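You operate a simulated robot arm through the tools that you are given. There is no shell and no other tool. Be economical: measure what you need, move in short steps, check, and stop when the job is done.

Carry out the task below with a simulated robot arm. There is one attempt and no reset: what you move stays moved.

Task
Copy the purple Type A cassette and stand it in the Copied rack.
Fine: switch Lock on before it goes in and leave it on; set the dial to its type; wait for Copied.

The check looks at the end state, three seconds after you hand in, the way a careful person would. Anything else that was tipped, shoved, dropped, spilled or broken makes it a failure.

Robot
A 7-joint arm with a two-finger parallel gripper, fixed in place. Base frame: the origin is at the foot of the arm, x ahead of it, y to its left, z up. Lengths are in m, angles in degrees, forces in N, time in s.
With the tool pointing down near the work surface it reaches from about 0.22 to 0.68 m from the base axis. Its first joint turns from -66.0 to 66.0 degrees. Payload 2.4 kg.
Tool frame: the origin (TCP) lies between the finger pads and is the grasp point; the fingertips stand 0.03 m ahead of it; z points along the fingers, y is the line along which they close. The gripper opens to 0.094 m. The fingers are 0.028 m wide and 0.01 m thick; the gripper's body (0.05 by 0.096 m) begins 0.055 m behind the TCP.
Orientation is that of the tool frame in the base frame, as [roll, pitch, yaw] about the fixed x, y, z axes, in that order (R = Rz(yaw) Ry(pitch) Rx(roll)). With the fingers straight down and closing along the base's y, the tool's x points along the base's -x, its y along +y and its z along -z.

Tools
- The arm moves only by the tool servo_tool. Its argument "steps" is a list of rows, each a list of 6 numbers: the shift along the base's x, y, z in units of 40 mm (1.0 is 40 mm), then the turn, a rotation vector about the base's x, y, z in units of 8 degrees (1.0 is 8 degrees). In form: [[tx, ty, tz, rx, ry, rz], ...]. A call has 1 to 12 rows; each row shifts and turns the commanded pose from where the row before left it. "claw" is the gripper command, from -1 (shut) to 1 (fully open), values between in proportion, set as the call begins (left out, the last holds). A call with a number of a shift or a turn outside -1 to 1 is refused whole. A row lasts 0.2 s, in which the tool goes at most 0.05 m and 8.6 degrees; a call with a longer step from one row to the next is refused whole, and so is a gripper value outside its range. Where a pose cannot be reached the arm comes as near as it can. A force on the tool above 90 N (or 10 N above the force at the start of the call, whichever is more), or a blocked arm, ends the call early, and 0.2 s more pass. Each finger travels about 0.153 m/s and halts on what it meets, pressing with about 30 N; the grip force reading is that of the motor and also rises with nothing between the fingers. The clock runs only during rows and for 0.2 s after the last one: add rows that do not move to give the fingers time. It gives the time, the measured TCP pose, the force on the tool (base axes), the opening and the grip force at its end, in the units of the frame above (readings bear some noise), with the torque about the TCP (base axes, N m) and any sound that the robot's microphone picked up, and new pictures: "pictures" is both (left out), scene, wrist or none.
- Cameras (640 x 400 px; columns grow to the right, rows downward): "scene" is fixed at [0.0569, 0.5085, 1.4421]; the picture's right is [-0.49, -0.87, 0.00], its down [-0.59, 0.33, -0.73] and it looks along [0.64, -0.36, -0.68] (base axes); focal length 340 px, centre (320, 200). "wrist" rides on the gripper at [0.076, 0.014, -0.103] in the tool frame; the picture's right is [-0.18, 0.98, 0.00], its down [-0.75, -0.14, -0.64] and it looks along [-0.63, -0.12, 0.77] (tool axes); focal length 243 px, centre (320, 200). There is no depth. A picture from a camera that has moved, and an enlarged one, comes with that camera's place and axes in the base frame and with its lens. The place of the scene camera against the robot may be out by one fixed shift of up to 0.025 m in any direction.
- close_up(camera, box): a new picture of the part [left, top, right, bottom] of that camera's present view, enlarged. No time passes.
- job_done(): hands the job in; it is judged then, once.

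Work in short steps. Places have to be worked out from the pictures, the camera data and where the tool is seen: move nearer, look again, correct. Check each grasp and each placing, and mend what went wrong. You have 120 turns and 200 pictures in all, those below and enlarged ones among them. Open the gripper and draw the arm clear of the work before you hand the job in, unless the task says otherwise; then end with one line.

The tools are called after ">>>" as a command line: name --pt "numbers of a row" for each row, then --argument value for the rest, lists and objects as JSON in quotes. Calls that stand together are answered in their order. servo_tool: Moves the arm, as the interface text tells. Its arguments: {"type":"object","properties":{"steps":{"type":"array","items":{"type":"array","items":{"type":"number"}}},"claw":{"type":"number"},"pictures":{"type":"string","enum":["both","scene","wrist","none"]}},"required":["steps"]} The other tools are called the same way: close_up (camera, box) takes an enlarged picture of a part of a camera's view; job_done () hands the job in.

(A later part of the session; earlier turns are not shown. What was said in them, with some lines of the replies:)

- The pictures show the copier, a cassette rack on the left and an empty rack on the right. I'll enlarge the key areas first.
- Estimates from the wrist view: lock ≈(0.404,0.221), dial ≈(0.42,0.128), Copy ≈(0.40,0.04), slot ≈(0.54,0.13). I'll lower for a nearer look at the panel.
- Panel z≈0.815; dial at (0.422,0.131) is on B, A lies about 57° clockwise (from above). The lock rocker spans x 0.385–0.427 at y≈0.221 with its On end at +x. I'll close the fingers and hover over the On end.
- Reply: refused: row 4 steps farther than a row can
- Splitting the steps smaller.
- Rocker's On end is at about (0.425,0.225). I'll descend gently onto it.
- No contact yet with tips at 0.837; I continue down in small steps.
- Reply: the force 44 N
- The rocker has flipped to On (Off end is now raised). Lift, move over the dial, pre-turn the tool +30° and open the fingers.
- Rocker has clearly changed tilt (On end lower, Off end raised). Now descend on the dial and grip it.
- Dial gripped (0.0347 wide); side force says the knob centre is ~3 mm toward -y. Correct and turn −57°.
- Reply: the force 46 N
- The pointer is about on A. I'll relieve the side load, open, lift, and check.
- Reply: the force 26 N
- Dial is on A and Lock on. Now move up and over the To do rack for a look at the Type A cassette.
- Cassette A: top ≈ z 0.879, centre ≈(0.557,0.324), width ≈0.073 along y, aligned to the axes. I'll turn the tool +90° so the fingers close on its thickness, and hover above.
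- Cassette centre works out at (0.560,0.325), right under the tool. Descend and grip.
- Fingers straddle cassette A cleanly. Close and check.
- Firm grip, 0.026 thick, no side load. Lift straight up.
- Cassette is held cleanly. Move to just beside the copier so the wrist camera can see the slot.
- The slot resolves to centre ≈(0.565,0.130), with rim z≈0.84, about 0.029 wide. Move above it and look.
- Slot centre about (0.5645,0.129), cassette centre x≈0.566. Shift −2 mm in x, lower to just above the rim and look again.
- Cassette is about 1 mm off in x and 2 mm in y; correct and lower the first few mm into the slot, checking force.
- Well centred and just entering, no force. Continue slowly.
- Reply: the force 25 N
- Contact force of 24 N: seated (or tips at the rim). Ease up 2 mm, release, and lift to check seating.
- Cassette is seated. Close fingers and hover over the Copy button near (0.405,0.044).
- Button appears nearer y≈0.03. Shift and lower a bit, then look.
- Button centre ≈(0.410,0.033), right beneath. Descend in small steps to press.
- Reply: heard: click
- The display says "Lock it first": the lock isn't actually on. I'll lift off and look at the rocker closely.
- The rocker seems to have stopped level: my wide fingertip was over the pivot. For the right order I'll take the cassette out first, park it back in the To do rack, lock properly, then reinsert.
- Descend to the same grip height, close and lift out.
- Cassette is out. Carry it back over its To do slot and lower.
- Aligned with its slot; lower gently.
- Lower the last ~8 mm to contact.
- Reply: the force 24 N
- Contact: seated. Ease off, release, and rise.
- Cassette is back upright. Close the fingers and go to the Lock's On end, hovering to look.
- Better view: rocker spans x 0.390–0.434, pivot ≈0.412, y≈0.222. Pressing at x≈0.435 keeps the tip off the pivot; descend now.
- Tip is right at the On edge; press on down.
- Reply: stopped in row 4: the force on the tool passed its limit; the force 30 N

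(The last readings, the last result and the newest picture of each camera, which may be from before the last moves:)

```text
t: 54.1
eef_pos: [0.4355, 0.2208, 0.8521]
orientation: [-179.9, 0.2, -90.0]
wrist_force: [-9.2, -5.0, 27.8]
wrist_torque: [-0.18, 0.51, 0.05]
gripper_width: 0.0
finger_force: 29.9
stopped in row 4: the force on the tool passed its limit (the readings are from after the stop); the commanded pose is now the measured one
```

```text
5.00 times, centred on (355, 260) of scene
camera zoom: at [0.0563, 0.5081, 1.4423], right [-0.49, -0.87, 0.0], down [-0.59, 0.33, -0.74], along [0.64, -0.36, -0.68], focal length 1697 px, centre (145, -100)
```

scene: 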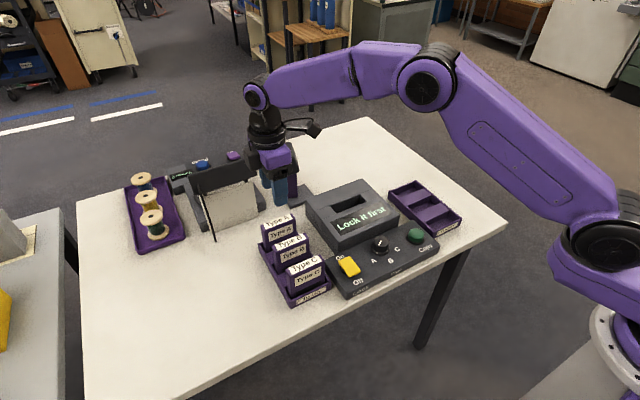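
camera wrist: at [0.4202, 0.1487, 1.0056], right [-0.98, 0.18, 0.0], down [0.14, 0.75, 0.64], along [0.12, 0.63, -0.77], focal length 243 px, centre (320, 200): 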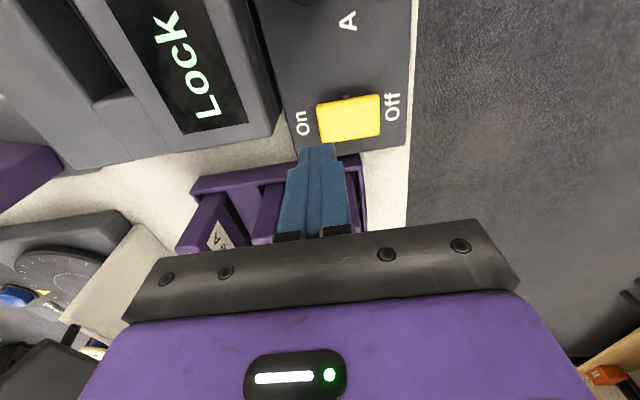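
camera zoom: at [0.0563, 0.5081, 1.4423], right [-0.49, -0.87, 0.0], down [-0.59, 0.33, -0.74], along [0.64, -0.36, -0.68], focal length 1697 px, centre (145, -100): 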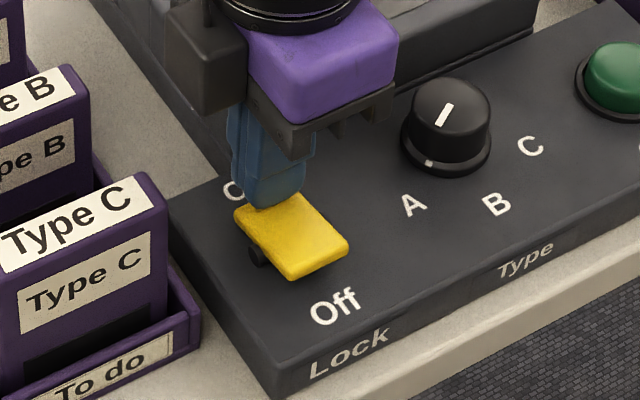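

>>> servo_tool --pt "0 0 0.5 0 0 0" --pt "0 -0.5 0.9 0 0 0" --pt "0 -0.9 0.5 0 0 0" --pt "0 -0.6 0 0 0 0" --pt "0 0 0 0 0 0" --pictures "scene"

>>> close_up --camera "scene" --box '[310, 220, 400, 300]'

>>> close_up --camera "wrist" --box '[240, 80, 440, 240]'

```text
t: 55.3
eef_pos: [0.4369, 0.1424, 0.927]
orientation: [-179.8, 0.1, -89.9]
wrist_force: [0.3, -0.4, -0.5]
wrist_torque: [0.0, 0.01, 0.04]
gripper_width: 0.0
finger_force: 30.1
```

scene: 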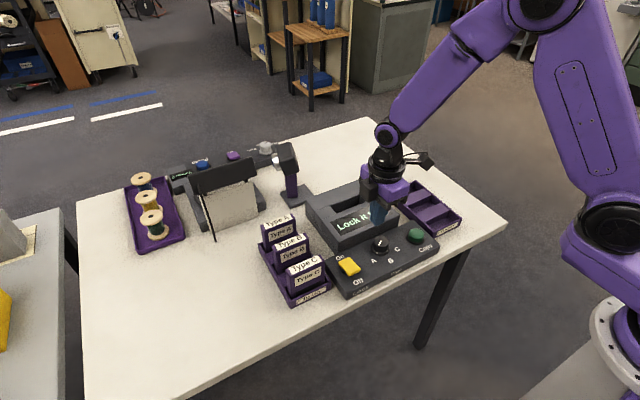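

```text
5.00 times, centred on (355, 260) of scene
camera zoom: at [0.0569, 0.5085, 1.4421], right [-0.49, -0.87, 0.0], down [-0.59, 0.33, -0.73], along [0.64, -0.36, -0.68], focal length 1697 px, centre (145, -100)
```

zoom: 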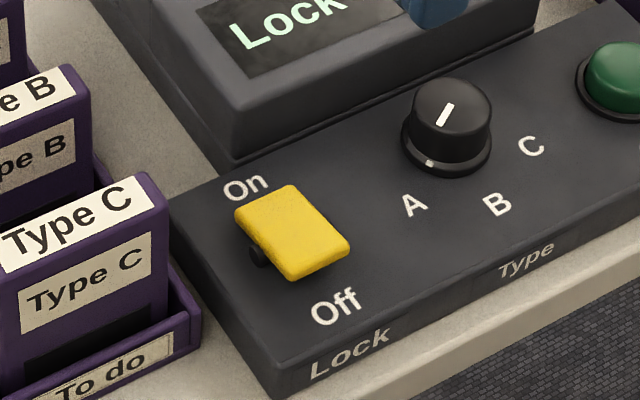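

```text
2.50 times, centred on (340, 160) of wrist
camera zoom: at [0.422, 0.0677, 1.028], right [-0.98, 0.18, 0.0], down [0.14, 0.75, 0.64], along [0.12, 0.63, -0.77], focal length 606 px, centre (270, 300)
```

zoom: 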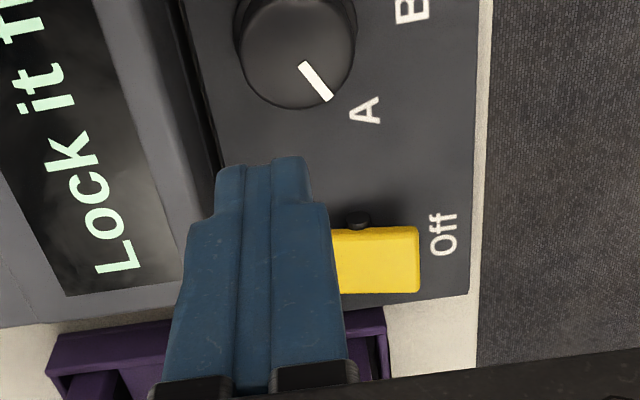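

Now the rocker is fully tilted to On (equal and opposite to its start, "On" fully visible). Go back for the cassette.

>>> servo_tool --pt "0 0 0.9 0 0 0" --pt "0 0 0.8 0 0 0" --pt "0.5 0.75 0 0 0 0" --pt "0.5 0.75 0 0 0 0" --pt "0.5 0.75 0 0 0 0" --pt "0.5 0.75 0 0 0 0" --pt "0.5 0.75 0 0 0 0" --pt "0.58 0.8 0 0 0 0" --pt "0 0 -0.7 0 0 0" --pt "0 0 0 0 0 0" --claw 0.1 --pictures "wrist"

>>> close_up --camera "wrist" --box '[240, 60, 420, 200]'

```text
t: 57.5
eef_pos: [0.5604, 0.3267, 0.9656]
orientation: [-179.8, 0.0, -90.0]
wrist_force: [0.2, -0.5, 0.6]
wrist_torque: [0.0, 0.04, -0.02]
gripper_width: 0.0518
finger_force: 0.0
camera wrist: at [0.5449, 0.251, 1.0673], right [-0.98, 0.18, 0.0], down [0.14, 0.75, 0.64], along [0.12, 0.63, -0.77], focal length 243 px, centre (320, 200)
```

wrist: 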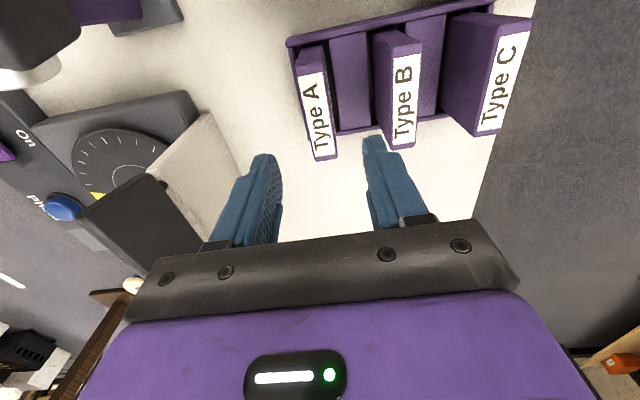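

```text
2.86 times, centred on (330, 130) of wrist
camera zoom: at [0.5449, 0.251, 1.0673], right [-0.98, 0.18, 0.0], down [0.14, 0.75, 0.64], along [0.12, 0.63, -0.77], focal length 693 px, centre (291, 400)
```

zoom: 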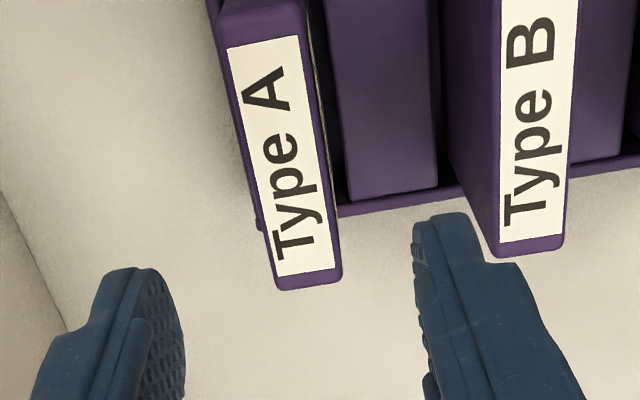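

>>> servo_tool --pt "0 -0.04 -0.7 -0.02 0 0" --pt "0 0 -0.7 0 0 0" --pt "0 0 -0.6 0 0 0" --pt "0 0 -0.42 0 0 0" --pt "0 0 0 0 0 0" --pictures "none"

>>> servo_tool --pt "0 0 0 0 0 0" --pt "0 0 0 0 0 0" --pt "0 0 0 0 0 0" --claw -1 --pictures "none"

>>> servo_tool --pt "0 0 0.3 0 0 0" --pt "0 0 0.5 0 0 0" --pt "0 0 0.8 0 0 0" --pt "0 0 0.9 0 0 0" --pt "0 0 0.9 0 0 0" --pt "0 0 0.8 0 0 0" --pt "0 0 0 0 0 0" --pictures "scene"

```text
t: 58.7
eef_pos: [0.5603, 0.3237, 0.8703]
orientation: [-179.9, -0.1, -89.9]
wrist_force: [1.0, 0.5, 0.2]
wrist_torque: [-0.01, 0.01, 0.0]
gripper_width: 0.0521
finger_force: 0.0
```

```text
t: 59.5
eef_pos: [0.5612, 0.3251, 0.8703]
orientation: [-179.8, 0.0, -90.0]
wrist_force: [0.0, 0.5, -0.8]
wrist_torque: [0.04, 0.01, -0.02]
gripper_width: 0.0259
finger_force: 29.6
```

```text
t: 61.1
eef_pos: [0.5597, 0.3244, 1.0389]
orientation: [-179.9, 0.0, -89.9]
wrist_force: [0.0, -0.1, -1.6]
wrist_torque: [-0.02, 0.0, 0.05]
gripper_width: 0.0261
finger_force: 29.9
```

scene: 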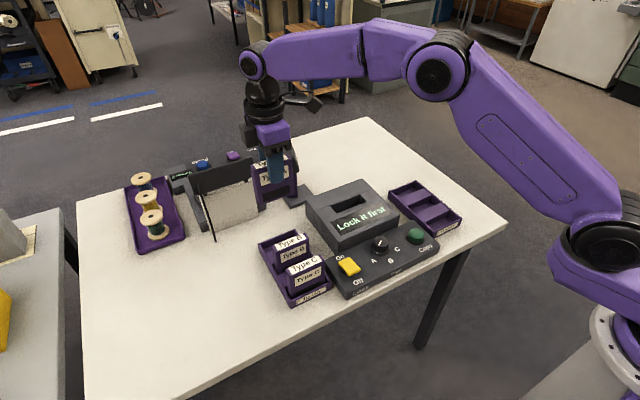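

Held again. Carry over the copier slot (0.5655,0.1305) and lower to just above entering height.

>>> servo_tool --pt "0.14 -0.8 0 0 0 0" --pt "0 -0.85 0 0 0 0" --pt "0 -0.85 0 0 0 0" --pt "0 -0.85 0 0 0 0" --pt "0 -0.85 0 0 0 0" --pt "0 -0.66 0 0 0 0" --pt "0 0 -0.9 0 0 0" --pt "0 0 -0.9 0 0 0" --pt "0 0 -0.7 0 0 0" --pt "0 0 0 0 0 0" --pt "0 0 0 0 0 0" --pictures "none"

>>> close_up --camera "scene" --box '[300, 130, 420, 250]'

>>> close_up --camera "wrist" --box '[240, 20, 400, 160]'

```text
t: 63.5
eef_pos: [0.567, 0.129, 0.9367]
orientation: [-179.9, 0.0, -89.9]
wrist_force: [-0.3, 0.4, -2.2]
wrist_torque: [0.01, -0.02, 0.0]
gripper_width: 0.0263
finger_force: 29.6
```

```text
3.33 times, centred on (360, 190) of scene
camera zoom: at [0.0569, 0.5085, 1.4421], right [-0.49, -0.87, 0.0], down [-0.59, 0.33, -0.73], along [0.64, -0.36, -0.68], focal length 1132 px, centre (187, 233)
```

zoom: 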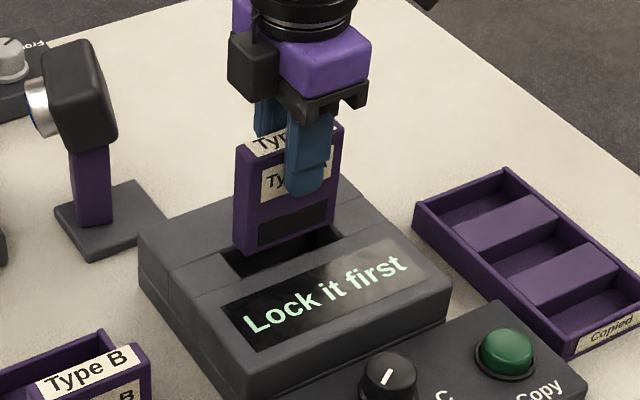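

```text
2.86 times, centred on (320, 90) of wrist
camera zoom: at [0.5511, 0.0532, 1.0393], right [-0.98, 0.18, 0.0], down [0.14, 0.75, 0.64], along [0.12, 0.63, -0.77], focal length 693 px, centre (320, 514)
```

zoom: 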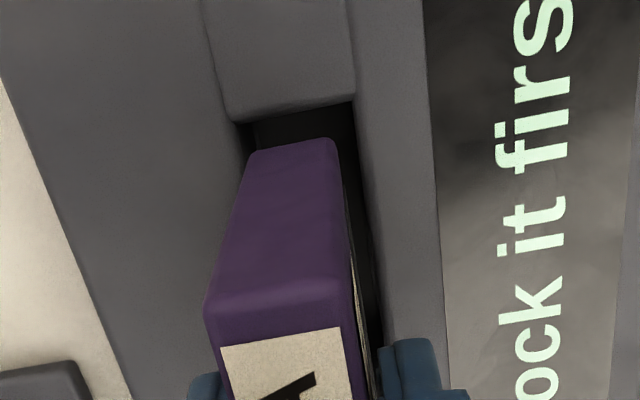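

Alignment matches the earlier good insertion; nudge +1.5 mm in y and lower.

>>> servo_tool --pt "0 0.04 -0.15 0 0 0" --pt "0 0 -0.2 0 0 0" --pt "0 0 -0.2 0 0 0" --pt "0 0 -0.2 0 0 0" --pt "0 0 -0.2 0 0 0" --pt "0 0 0 0 0 0" --pictures "none"

>>> close_up --camera "scene" --box '[300, 130, 420, 250]'

```text
t: 64.9
eef_pos: [0.567, 0.1308, 0.8992]
orientation: [-179.8, -0.1, -89.9]
wrist_force: [0.5, 0.3, -1.8]
wrist_torque: [-0.01, 0.03, -0.01]
gripper_width: 0.0261
finger_force: 29.8
```

```text
3.33 times, centred on (360, 190) of scene
camera zoom: at [0.0569, 0.5085, 1.4421], right [-0.49, -0.87, 0.0], down [-0.59, 0.33, -0.73], along [0.64, -0.36, -0.68], focal length 1132 px, centre (187, 233)
```

zoom: 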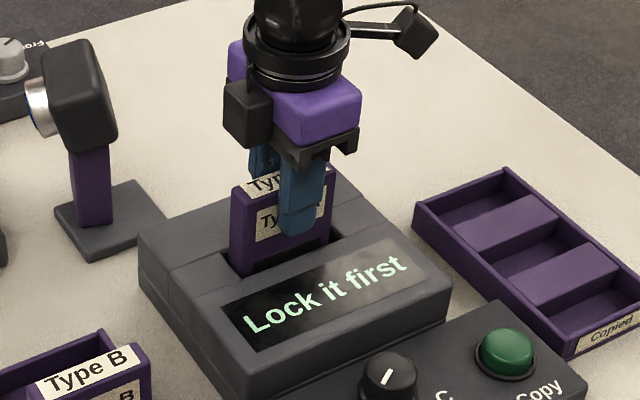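

>>> servo_tool --pt "0 0 -0.12 0 0 0" --pt "0 0 -0.12 0 0 0" --pt "0 0 -0.1 0 0 0" --pt "0 0 -0.08 0 0 0" --pt "0 0 0 0 0 0" --pictures "none"

```text
t: 66.1
eef_pos: [0.5668, 0.13, 0.8848]
orientation: [-179.4, 0.1, -89.9]
wrist_force: [-0.5, -2.2, 23.2]
wrist_torque: [0.05, 0.06, -0.03]
gripper_width: 0.0262
finger_force: 29.8
```

Seated on the slot floor (23 N). Ease, release, rise.

>>> servo_tool --pt "0 0 0.05 0 0 0" --pt "0 0 0 0 0 0" --pictures "none"

>>> servo_tool --pt "0 0 0 0 0 0" --pt "0 0 0 0 0 0" --pt "0 0 0.5 0 0 0" --pt "0 0 0.8 0 0 0" --pt "0 0 0.9 0 0 0" --pt "0 0 0.6 0 0 0" --pt "0 0 0 0 0 0" --claw 0.15 --pictures "wrist"

>>> close_up --camera "scene" --box '[290, 150, 450, 290]'

```text
t: 66.7
eef_pos: [0.5649, 0.1304, 0.8851]
orientation: [-179.8, 0.1, -89.8]
wrist_force: [2.9, 0.9, 6.1]
wrist_torque: [0.41, -0.14, -0.1]
gripper_width: 0.0258
finger_force: 29.8
```

```text
t: 68.3
eef_pos: [0.5649, 0.1305, 0.9971]
orientation: [-179.8, 0.0, -89.9]
wrist_force: [0.4, -0.4, 0.7]
wrist_torque: [-0.02, 0.0, 0.01]
gripper_width: 0.054
finger_force: 0.1
camera wrist: at [0.5511, 0.0549, 1.0998], right [-0.98, 0.18, 0.0], down [0.14, 0.75, 0.64], along [0.12, 0.63, -0.77], focal length 243 px, centre (320, 200)
```

wrist: 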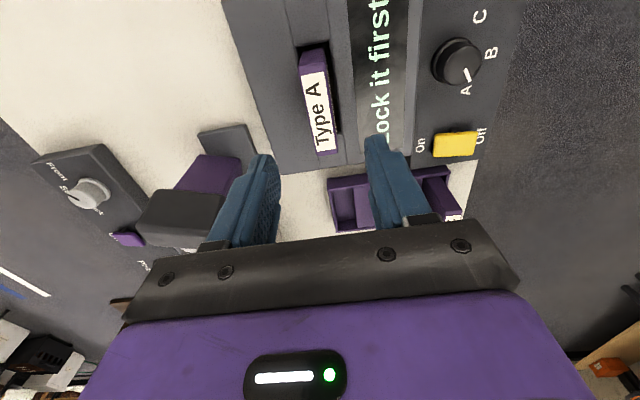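

```text
2.86 times, centred on (370, 220) of scene
camera zoom: at [0.0568, 0.5085, 1.4421], right [-0.49, -0.87, 0.0], down [-0.59, 0.33, -0.73], along [0.64, -0.36, -0.68], focal length 970 px, centre (177, 143)
```

zoom: 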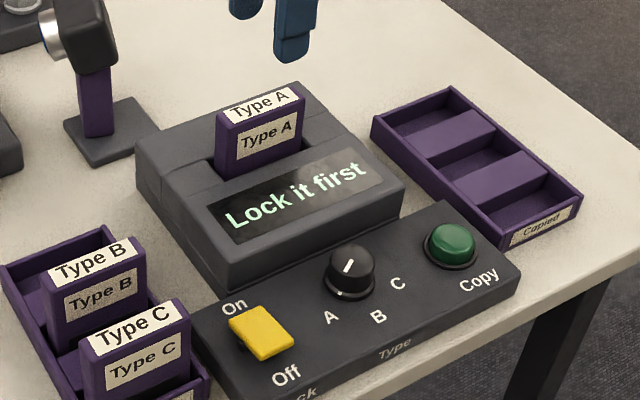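

Seated, lock still on. Now press Copy at (0.411,0.033).

>>> servo_tool --pt "-0.77 -0.48 0 0 0 0" --pt "-0.77 -0.49 0 0 0 0" --pt "-0.77 -0.49 0 0 0 0" --pt "-0.77 -0.49 0 0 0 0" --pt "-0.77 -0.49 0 0 0 0" --pt "0 0 -0.9 0 0 0" --pt "0 0 -0.9 0 0 0" --pt "0 0 -0.9 0 0 0" --pt "0 0 -0.4 0 0 0" --pt "0 0 0 0 0 0" --claw -1 --pictures "none"

>>> close_up --camera "scene" --box '[310, 170, 460, 280]'

```text
t: 70.5
eef_pos: [0.4101, 0.0329, 0.8729]
orientation: [-179.8, 0.1, -89.9]
wrist_force: [-0.1, 0.8, 0.2]
wrist_torque: [0.01, 0.0, 0.0]
gripper_width: 0.0
finger_force: 30.2
```

```text
3.64 times, centred on (385, 225) of scene
camera zoom: at [0.0569, 0.5085, 1.4421], right [-0.49, -0.87, 0.0], down [-0.59, 0.33, -0.73], along [0.64, -0.36, -0.68], focal length 1234 px, centre (84, 109)
```

zoom: 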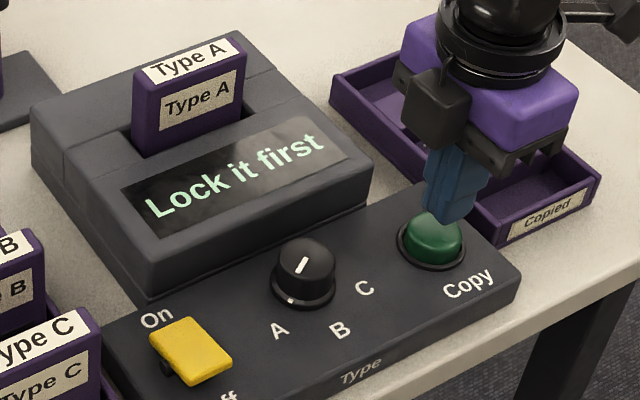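

>>> servo_tool --pt "0 0 -0.2 0 0 0" --pt "0 0 -0.1 0 0 0" --pt "0 0 -0.1 0 0 0" --pt "0 0 -0.08 0 0 0" --pt "0 0 -0.04 0 0 0" --pictures "none"

>>> close_up --camera "scene" --box '[310, 170, 460, 280]'

```text
t: 71.7
eef_pos: [0.4118, 0.0329, 0.8532]
orientation: [-179.7, 0.1, -90.0]
wrist_force: [-0.8, -0.2, 2.3]
wrist_torque: [0.0, 0.04, 0.02]
gripper_width: 0.0
finger_force: 30.3
heard: click
```

```text
3.64 times, centred on (385, 225) of scene
camera zoom: at [0.0568, 0.5085, 1.4421], right [-0.49, -0.87, 0.0], down [-0.59, 0.33, -0.73], along [0.64, -0.36, -0.68], focal length 1234 px, centre (84, 109)
```

zoom: 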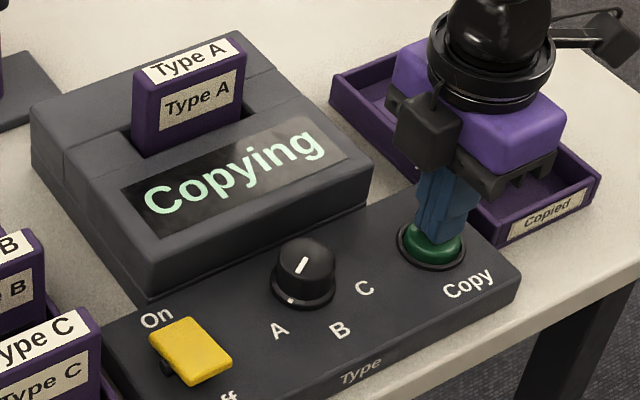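

"Copying". Rise and move over the Copied rack to measure it while waiting.

>>> servo_tool --pt "0 0 0.8 0 0 0" --pt "0 0 0.9 0 0 0" --pt "0.3 -0.3 0.9 0 0 0" --pt "0.6 -0.5 0.9 0 0 0" --pt "0.6 -0.5 0 0 0 0" --pt "0.6 -0.5 0 0 0 0" --pt "0 -0.3 0 0 0 0" --pt "0 0 0 0 0 0" --claw 0.15

>>> close_up --camera "wrist" --box '[200, 20, 440, 190]'

```text
t: 73.5
eef_pos: [0.4961, -0.052, 0.9919]
orientation: [-179.8, 0.0, -89.9]
wrist_force: [0.3, 0.2, -0.9]
wrist_torque: [0.0, -0.03, -0.01]
gripper_width: 0.0542
finger_force: 0.1
camera wrist: at [0.4804, -0.1276, 1.0943], right [-0.98, 0.18, 0.0], down [0.14, 0.75, 0.64], along [0.12, 0.63, -0.77], focal length 243 px, centre (320, 200)
```

scene: 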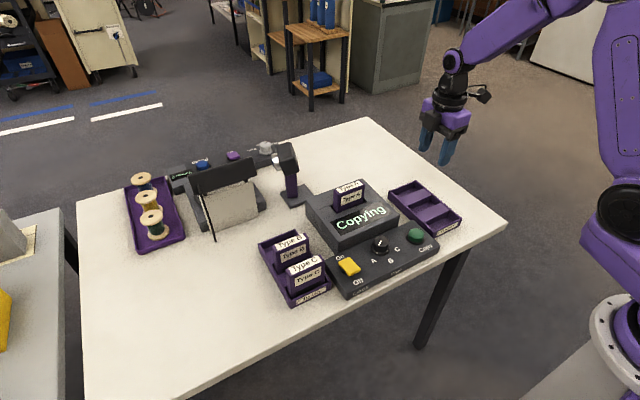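
wrist: 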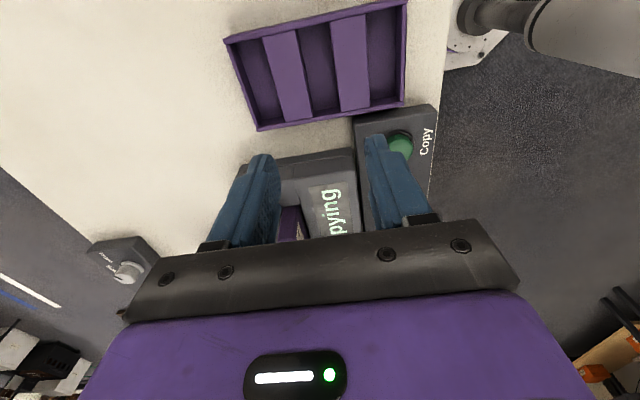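

```text
2.35 times, centred on (320, 105) of wrist
camera zoom: at [0.4804, -0.1276, 1.0943], right [-0.98, 0.18, 0.0], down [0.14, 0.75, 0.64], along [0.12, 0.63, -0.77], focal length 571 px, centre (320, 424)
```

zoom: 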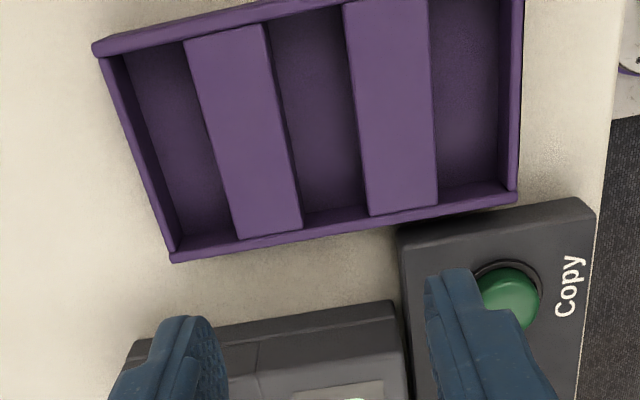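

Copied rack middle slot measures centre ≈(0.492,−0.065), aligned with the axes. Wait for the copier to finish.

>>> servo_tool --pt "0 0 0 0 0 0" --pt "0 0 0 0 0 0" --pt "0 0 0 0 0 0" --pt "0 0 0 0 0 0" --pt "0 0 0 0 0 0" --pt "0 0 0 0 0 0" --pt "0 0 0 0 0 0" --pt "0 0 0 0 0 0" --pt "0 0 0 0 0 0" --pt "0 0 0 0 0 0" --pt "0 0 0 0 0 0" --pt "0 0 0 0 0 0" --pictures "scene"

```text
t: 76.1
eef_pos: [0.4953, -0.0519, 0.9914]
orientation: [-179.8, 0.1, -89.9]
wrist_force: [0.4, 0.5, -0.5]
wrist_torque: [0.01, -0.01, 0.01]
gripper_width: 0.0541
finger_force: 0.2
```

scene: 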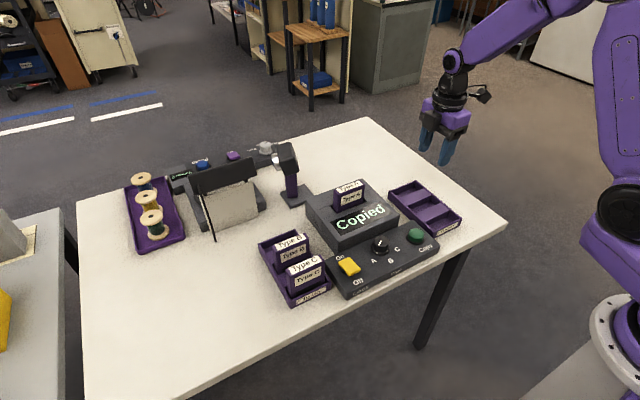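

Display says "Copied". Return over the cassette and look.

>>> servo_tool --pt "0.29 0.76 0.2 0 0 0" --pt "0.29 0.76 0 0 0 0" --pt "0.29 0.76 0 0 0 0" --pt "0.29 0.76 0 0 0 0" --pt "0.29 0.76 0 0 0 0" --pt "0.29 0.76 -0.4 0 0 0" --pt "0 0 -0.6 0 0 0" --pt "0 0 0 0 0 0" --pictures "none"

>>> close_up --camera "wrist" --box '[200, 20, 420, 200]'

```text
t: 77.9
eef_pos: [0.5636, 0.1314, 0.9593]
orientation: [-179.9, -0.1, -89.9]
wrist_force: [0.4, 0.7, -0.5]
wrist_torque: [0.0, 0.03, 0.03]
gripper_width: 0.0543
finger_force: 0.1
```

```text
2.22 times, centred on (310, 110) of wrist
camera zoom: at [0.5491, 0.056, 1.0609], right [-0.98, 0.18, 0.0], down [0.14, 0.75, 0.64], along [0.12, 0.63, -0.77], focal length 539 px, centre (342, 400)
```

zoom: 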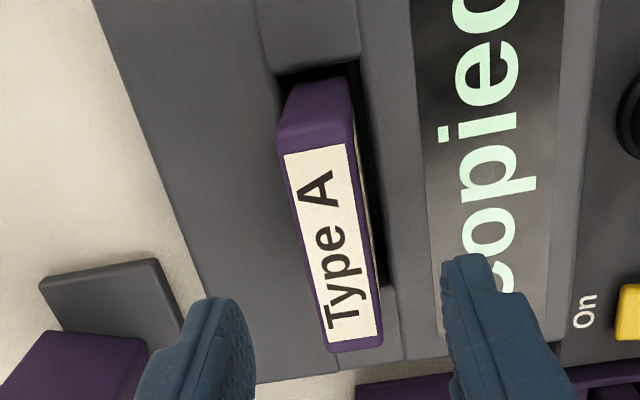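

>>> servo_tool --pt "0.05 0 -0.7 0 0 0" --pt "0 0 -0.7 0 0 0" --pt "0 0 -0.45 0 0 0" --pt "0 0 0 0 0 0" --pictures "none"

>>> servo_tool --pt "0 0 0 0 0 0" --pt "0 0 0 0 0 0" --pt "0 0 0 0 0 0" --claw -1 --pictures "none"

>>> servo_tool --pt "0 0 0.3 0 0 0" --pt "0 0 0.5 0 0 0" --pt "0 0 0.8 0 0 0" --pt "0 0 0.9 0 0 0" --pt "0 0 0.9 0 0 0" --pt "0 0 0.4 0 0 0" --pt "0 0 0 0 0 0" --pictures "scene"

```text
t: 78.9
eef_pos: [0.5657, 0.1306, 0.8863]
orientation: [-179.8, 0.0, -89.8]
wrist_force: [-1.9, 0.9, 0.1]
wrist_torque: [0.0, -0.01, 0.0]
gripper_width: 0.0543
finger_force: 0.0
```

```text
t: 79.7
eef_pos: [0.5655, 0.1315, 0.886]
orientation: [-179.8, 0.0, -89.8]
wrist_force: [-0.1, 0.3, 0.2]
wrist_torque: [0.04, 0.0, 0.01]
gripper_width: 0.026
finger_force: 29.9
```

```text
t: 81.3
eef_pos: [0.5694, 0.1311, 1.0388]
orientation: [-179.8, 0.1, -89.9]
wrist_force: [-0.4, -0.2, -2.7]
wrist_torque: [-0.01, -0.01, 0.0]
gripper_width: 0.0259
finger_force: 30.4
```

scene: 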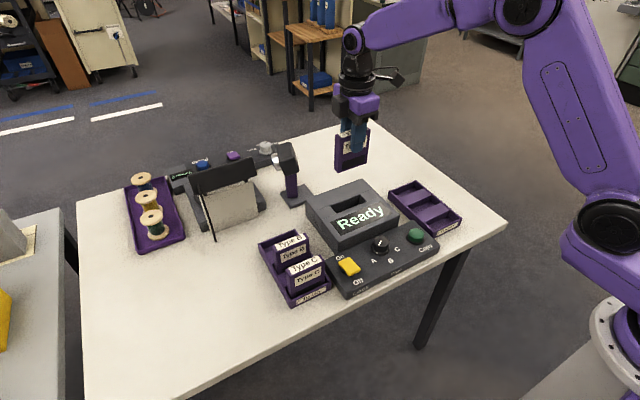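

Cassette out. Carry to above the Copied rack's middle slot.

>>> servo_tool --pt "-0.3 -0.8 0 0 0 0" --pt "-0.31 -0.82 0 0 0 0" --pt "-0.31 -0.82 0 0 0 0" --pt "-0.31 -0.82 0 0 0 0" --pt "-0.31 -0.82 0 0 0 0" --pt "-0.31 -0.82 0 0 0 0" --pt "0 0 -0.9 0 0 0" --pt "0 0 -0.9 0 0 0" --pt "0 0 -0.8 0 0 0" --pt "0 0 0 0 0 0"

>>> close_up --camera "wrist" --box '[220, 0, 440, 150]'

>>> close_up --camera "scene" --box '[370, 130, 470, 250]'

```text
t: 83.5
eef_pos: [0.4917, -0.0646, 0.9352]
orientation: [-179.7, 0.0, -89.9]
wrist_force: [0.5, 0.6, -1.0]
wrist_torque: [0.0, -0.01, 0.01]
gripper_width: 0.0263
finger_force: 29.6
camera wrist: at [0.4767, -0.1402, 1.0377], right [-0.98, 0.18, 0.0], down [0.14, 0.75, 0.64], along [0.12, 0.63, -0.77], focal length 243 px, centre (320, 200)
```

scene: 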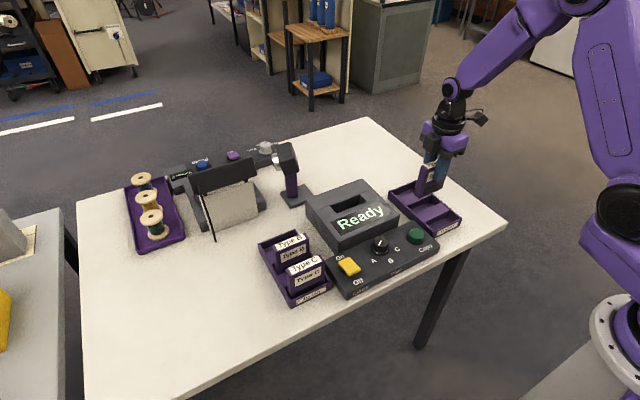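
wrist: 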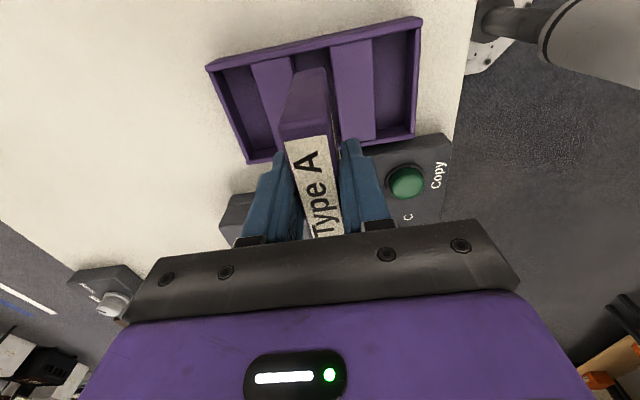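

```text
2.67 times, centred on (330, 75) of wrist
camera zoom: at [0.4767, -0.1402, 1.0377], right [-0.98, 0.18, 0.0], down [0.14, 0.75, 0.64], along [0.12, 0.63, -0.77], focal length 647 px, centre (293, 533)
```

zoom: 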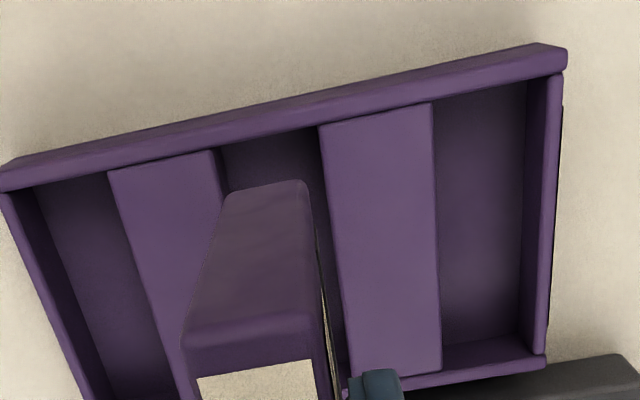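

```text
3.33 times, centred on (420, 190) of scene
camera zoom: at [0.0569, 0.5085, 1.4421], right [-0.49, -0.87, 0.0], down [-0.59, 0.33, -0.73], along [0.64, -0.36, -0.68], focal length 1132 px, centre (-13, 233)
```

zoom: 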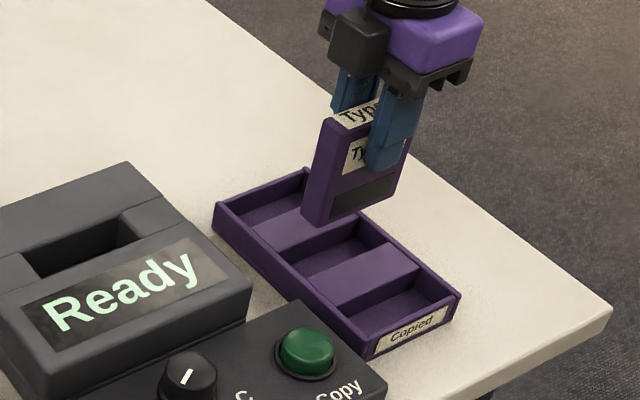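

Aligned in x; shift +3 mm in y to centre, then lower into the slot.

>>> servo_tool --pt "0 0.075 -0.3 0 0 0" --pt "0 0 -0.3 0 0 0" --pt "0 0 -0.25 0 0 0" --pt "0 0 -0.2 0 0 0" --pt "0 0 -0.2 0 0 0" --pt "0 0 0 0 0 0" --pictures "none"

>>> close_up --camera "wrist" --box '[220, 20, 440, 170]'

>>> close_up --camera "scene" --box '[370, 140, 470, 250]'

```text
t: 84.9
eef_pos: [0.4935, -0.0622, 0.8848]
orientation: [-179.8, 0.0, -90.0]
wrist_force: [-0.7, -0.1, -1.6]
wrist_torque: [-0.03, 0.0, 0.0]
gripper_width: 0.026
finger_force: 30.1
```

```text
2.67 times, centred on (330, 95) of wrist
camera zoom: at [0.4791, -0.138, 0.9861], right [-0.98, 0.18, 0.0], down [0.14, 0.75, 0.64], along [0.12, 0.63, -0.77], focal length 647 px, centre (293, 480)
```

zoom: 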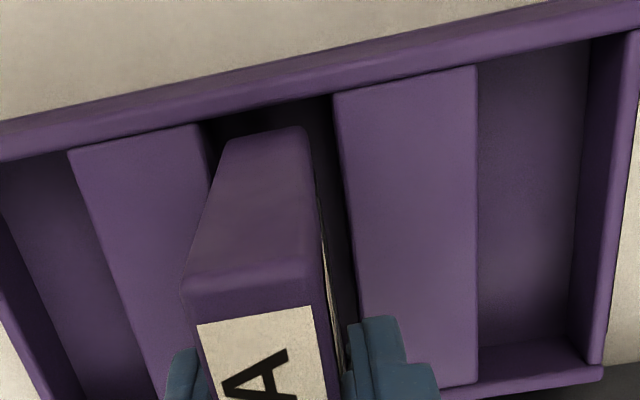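

```text
3.64 times, centred on (420, 195) of scene
camera zoom: at [0.0569, 0.5085, 1.4421], right [-0.49, -0.87, 0.0], down [-0.59, 0.33, -0.73], along [0.64, -0.36, -0.68], focal length 1234 px, centre (-44, 218)
```

zoom: 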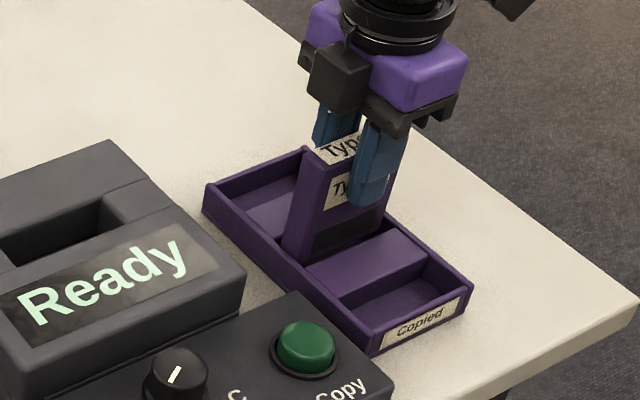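

Cassette is ~2–3 mm toward +x in the slot; shift −2 mm and lower on.

>>> servo_tool --pt "-0.06 0 0 0 0 0" --pt "0 0 -0.12 0 0 0" --pt "0 0 -0.1 0 0 0" --pt "0 0 0 0 0 0" --pictures "none"

>>> close_up --camera "wrist" --box '[220, 20, 440, 170]'

```text
t: 85.9
eef_pos: [0.4904, -0.0627, 0.8755]
orientation: [-179.9, 0.0, -90.0]
wrist_force: [-0.4, 0.5, -2.5]
wrist_torque: [-0.01, 0.01, -0.02]
gripper_width: 0.0259
finger_force: 29.8
```

```text
2.67 times, centred on (330, 95) of wrist
camera zoom: at [0.4766, -0.1382, 0.9771], right [-0.98, 0.18, 0.0], down [0.14, 0.75, 0.64], along [0.12, 0.63, -0.77], focal length 647 px, centre (293, 480)
```

zoom: 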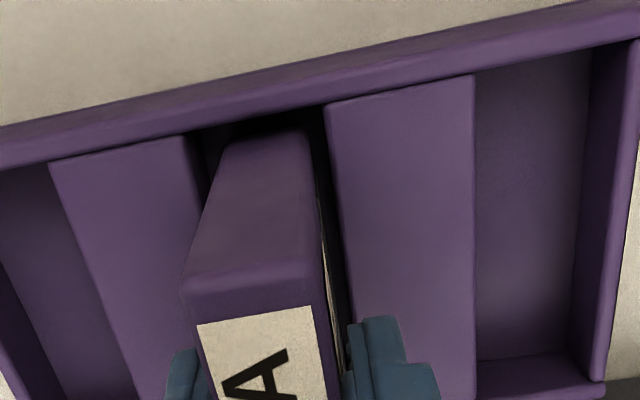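

Centred now. Lower the last few millimetres to contact.

>>> servo_tool --pt "0 0 -0.06 0 0 0" --pt "0 0 -0.06 0 0 0" --pt "0 0 -0.04 0 0 0" --pt "0 0 0 0 0 0" --pictures "none"

```text
t: 86.9
eef_pos: [0.491, -0.0616, 0.8695]
orientation: [-179.9, 0.1, -89.9]
wrist_force: [-0.5, 0.7, -1.1]
wrist_torque: [-0.01, 0.02, -0.04]
gripper_width: 0.0258
finger_force: 29.2
```

>>> servo_tool --pt "0 0 -0.04 0 0 0" --pt "0 0 -0.03 0 0 0" --pt "0 0 0 0 0 0" --pictures "none"

```text
t: 87.7
eef_pos: [0.4931, -0.0605, 0.8679]
orientation: [-179.6, -0.1, -90.0]
wrist_force: [-1.5, 1.6, 23.7]
wrist_torque: [-0.04, 0.05, 0.02]
gripper_width: 0.0261
finger_force: 29.8
```

Bottom contact. Ease off, release, and lift clear.

>>> servo_tool --pt "0 0 0.04 0 0 0" --pt "0 0 0 0 0 0" --pictures "none"

>>> servo_tool --pt "0 0 0 0 0 0" --pt "0 0 0 0 0 0" --pt "0 0 0.5 0 0 0" --pt "0 0 0.8 0 0 0" --pt "0 0 0.9 0 0 0" --pt "0 0 0.9 0 0 0" --pt "0 0 0.9 0 0 0" --pt "-0.9 0 0.5 0 0 0" --pt "-0.9 0 0.5 0 0 0" --pt "-0.9 0 0 0 0 0" --pt "-0.9 0 0 0 0 0" --claw 0.15

>>> close_up --camera "scene" --box '[320, 160, 480, 290]'

```text
t: 88.3
eef_pos: [0.4905, -0.0612, 0.868]
orientation: [-179.9, 0.0, -89.9]
wrist_force: [0.7, -1.0, 2.3]
wrist_torque: [-0.16, -0.15, 0.03]
gripper_width: 0.0261
finger_force: 30.0
```

```text
t: 90.7
eef_pos: [0.3478, -0.0618, 1.0656]
orientation: [-179.8, 0.1, -89.9]
wrist_force: [-0.3, -0.5, -0.2]
wrist_torque: [-0.01, -0.01, 0.0]
gripper_width: 0.054
finger_force: 0.1
camera wrist: at [0.3328, -0.1375, 1.1676], right [-0.98, 0.18, 0.0], down [0.14, 0.75, 0.64], along [0.12, 0.63, -0.77], focal length 243 px, centre (320, 200)
```

scene: 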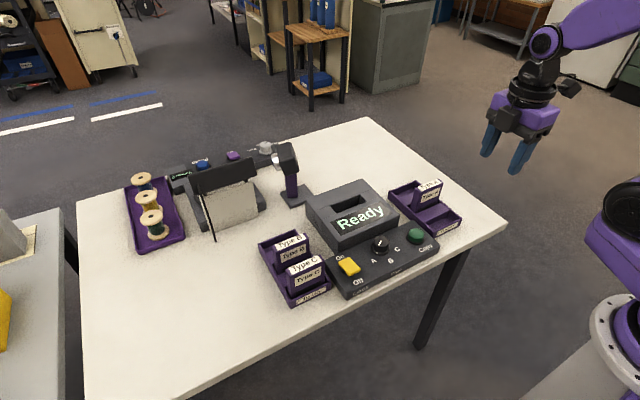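
wrist: 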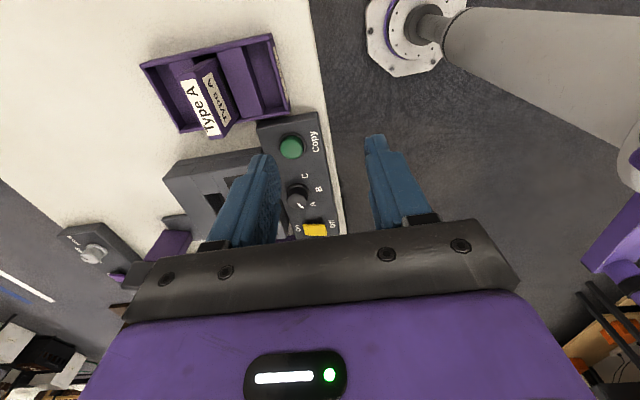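

```text
3.08 times, centred on (400, 225) of scene
camera zoom: at [0.0569, 0.5085, 1.4421], right [-0.49, -0.87, 0.0], down [-0.59, 0.33, -0.73], along [0.64, -0.36, -0.68], focal length 1044 px, centre (74, 123)
```

zoom: 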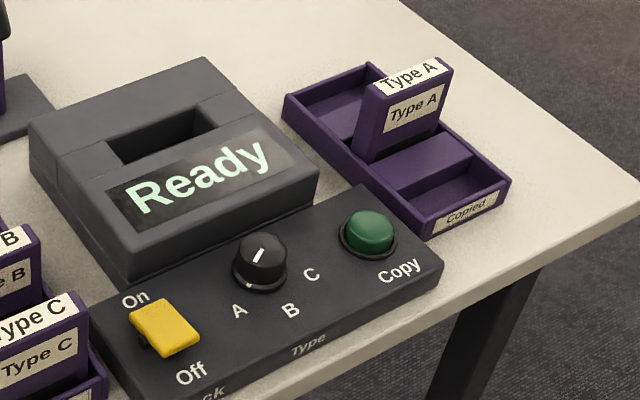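

The cassette stands upright in the Copied rack, Lock is still on, the dial is on A, the arm is clear and the gripper is open. Handing in.

>>> job_done

```text
The job is handed in.
```

The purple Type A cassette was copied with the dial on A, and the display showed "Copied". It now stands upright in the middle slot of the Copied rack with Lock still on. My first Copy press was refused ("Lock it first") because Lock had not switched fully on, so I took the cassette out, switched Lock on properly, put it back in and copied it.
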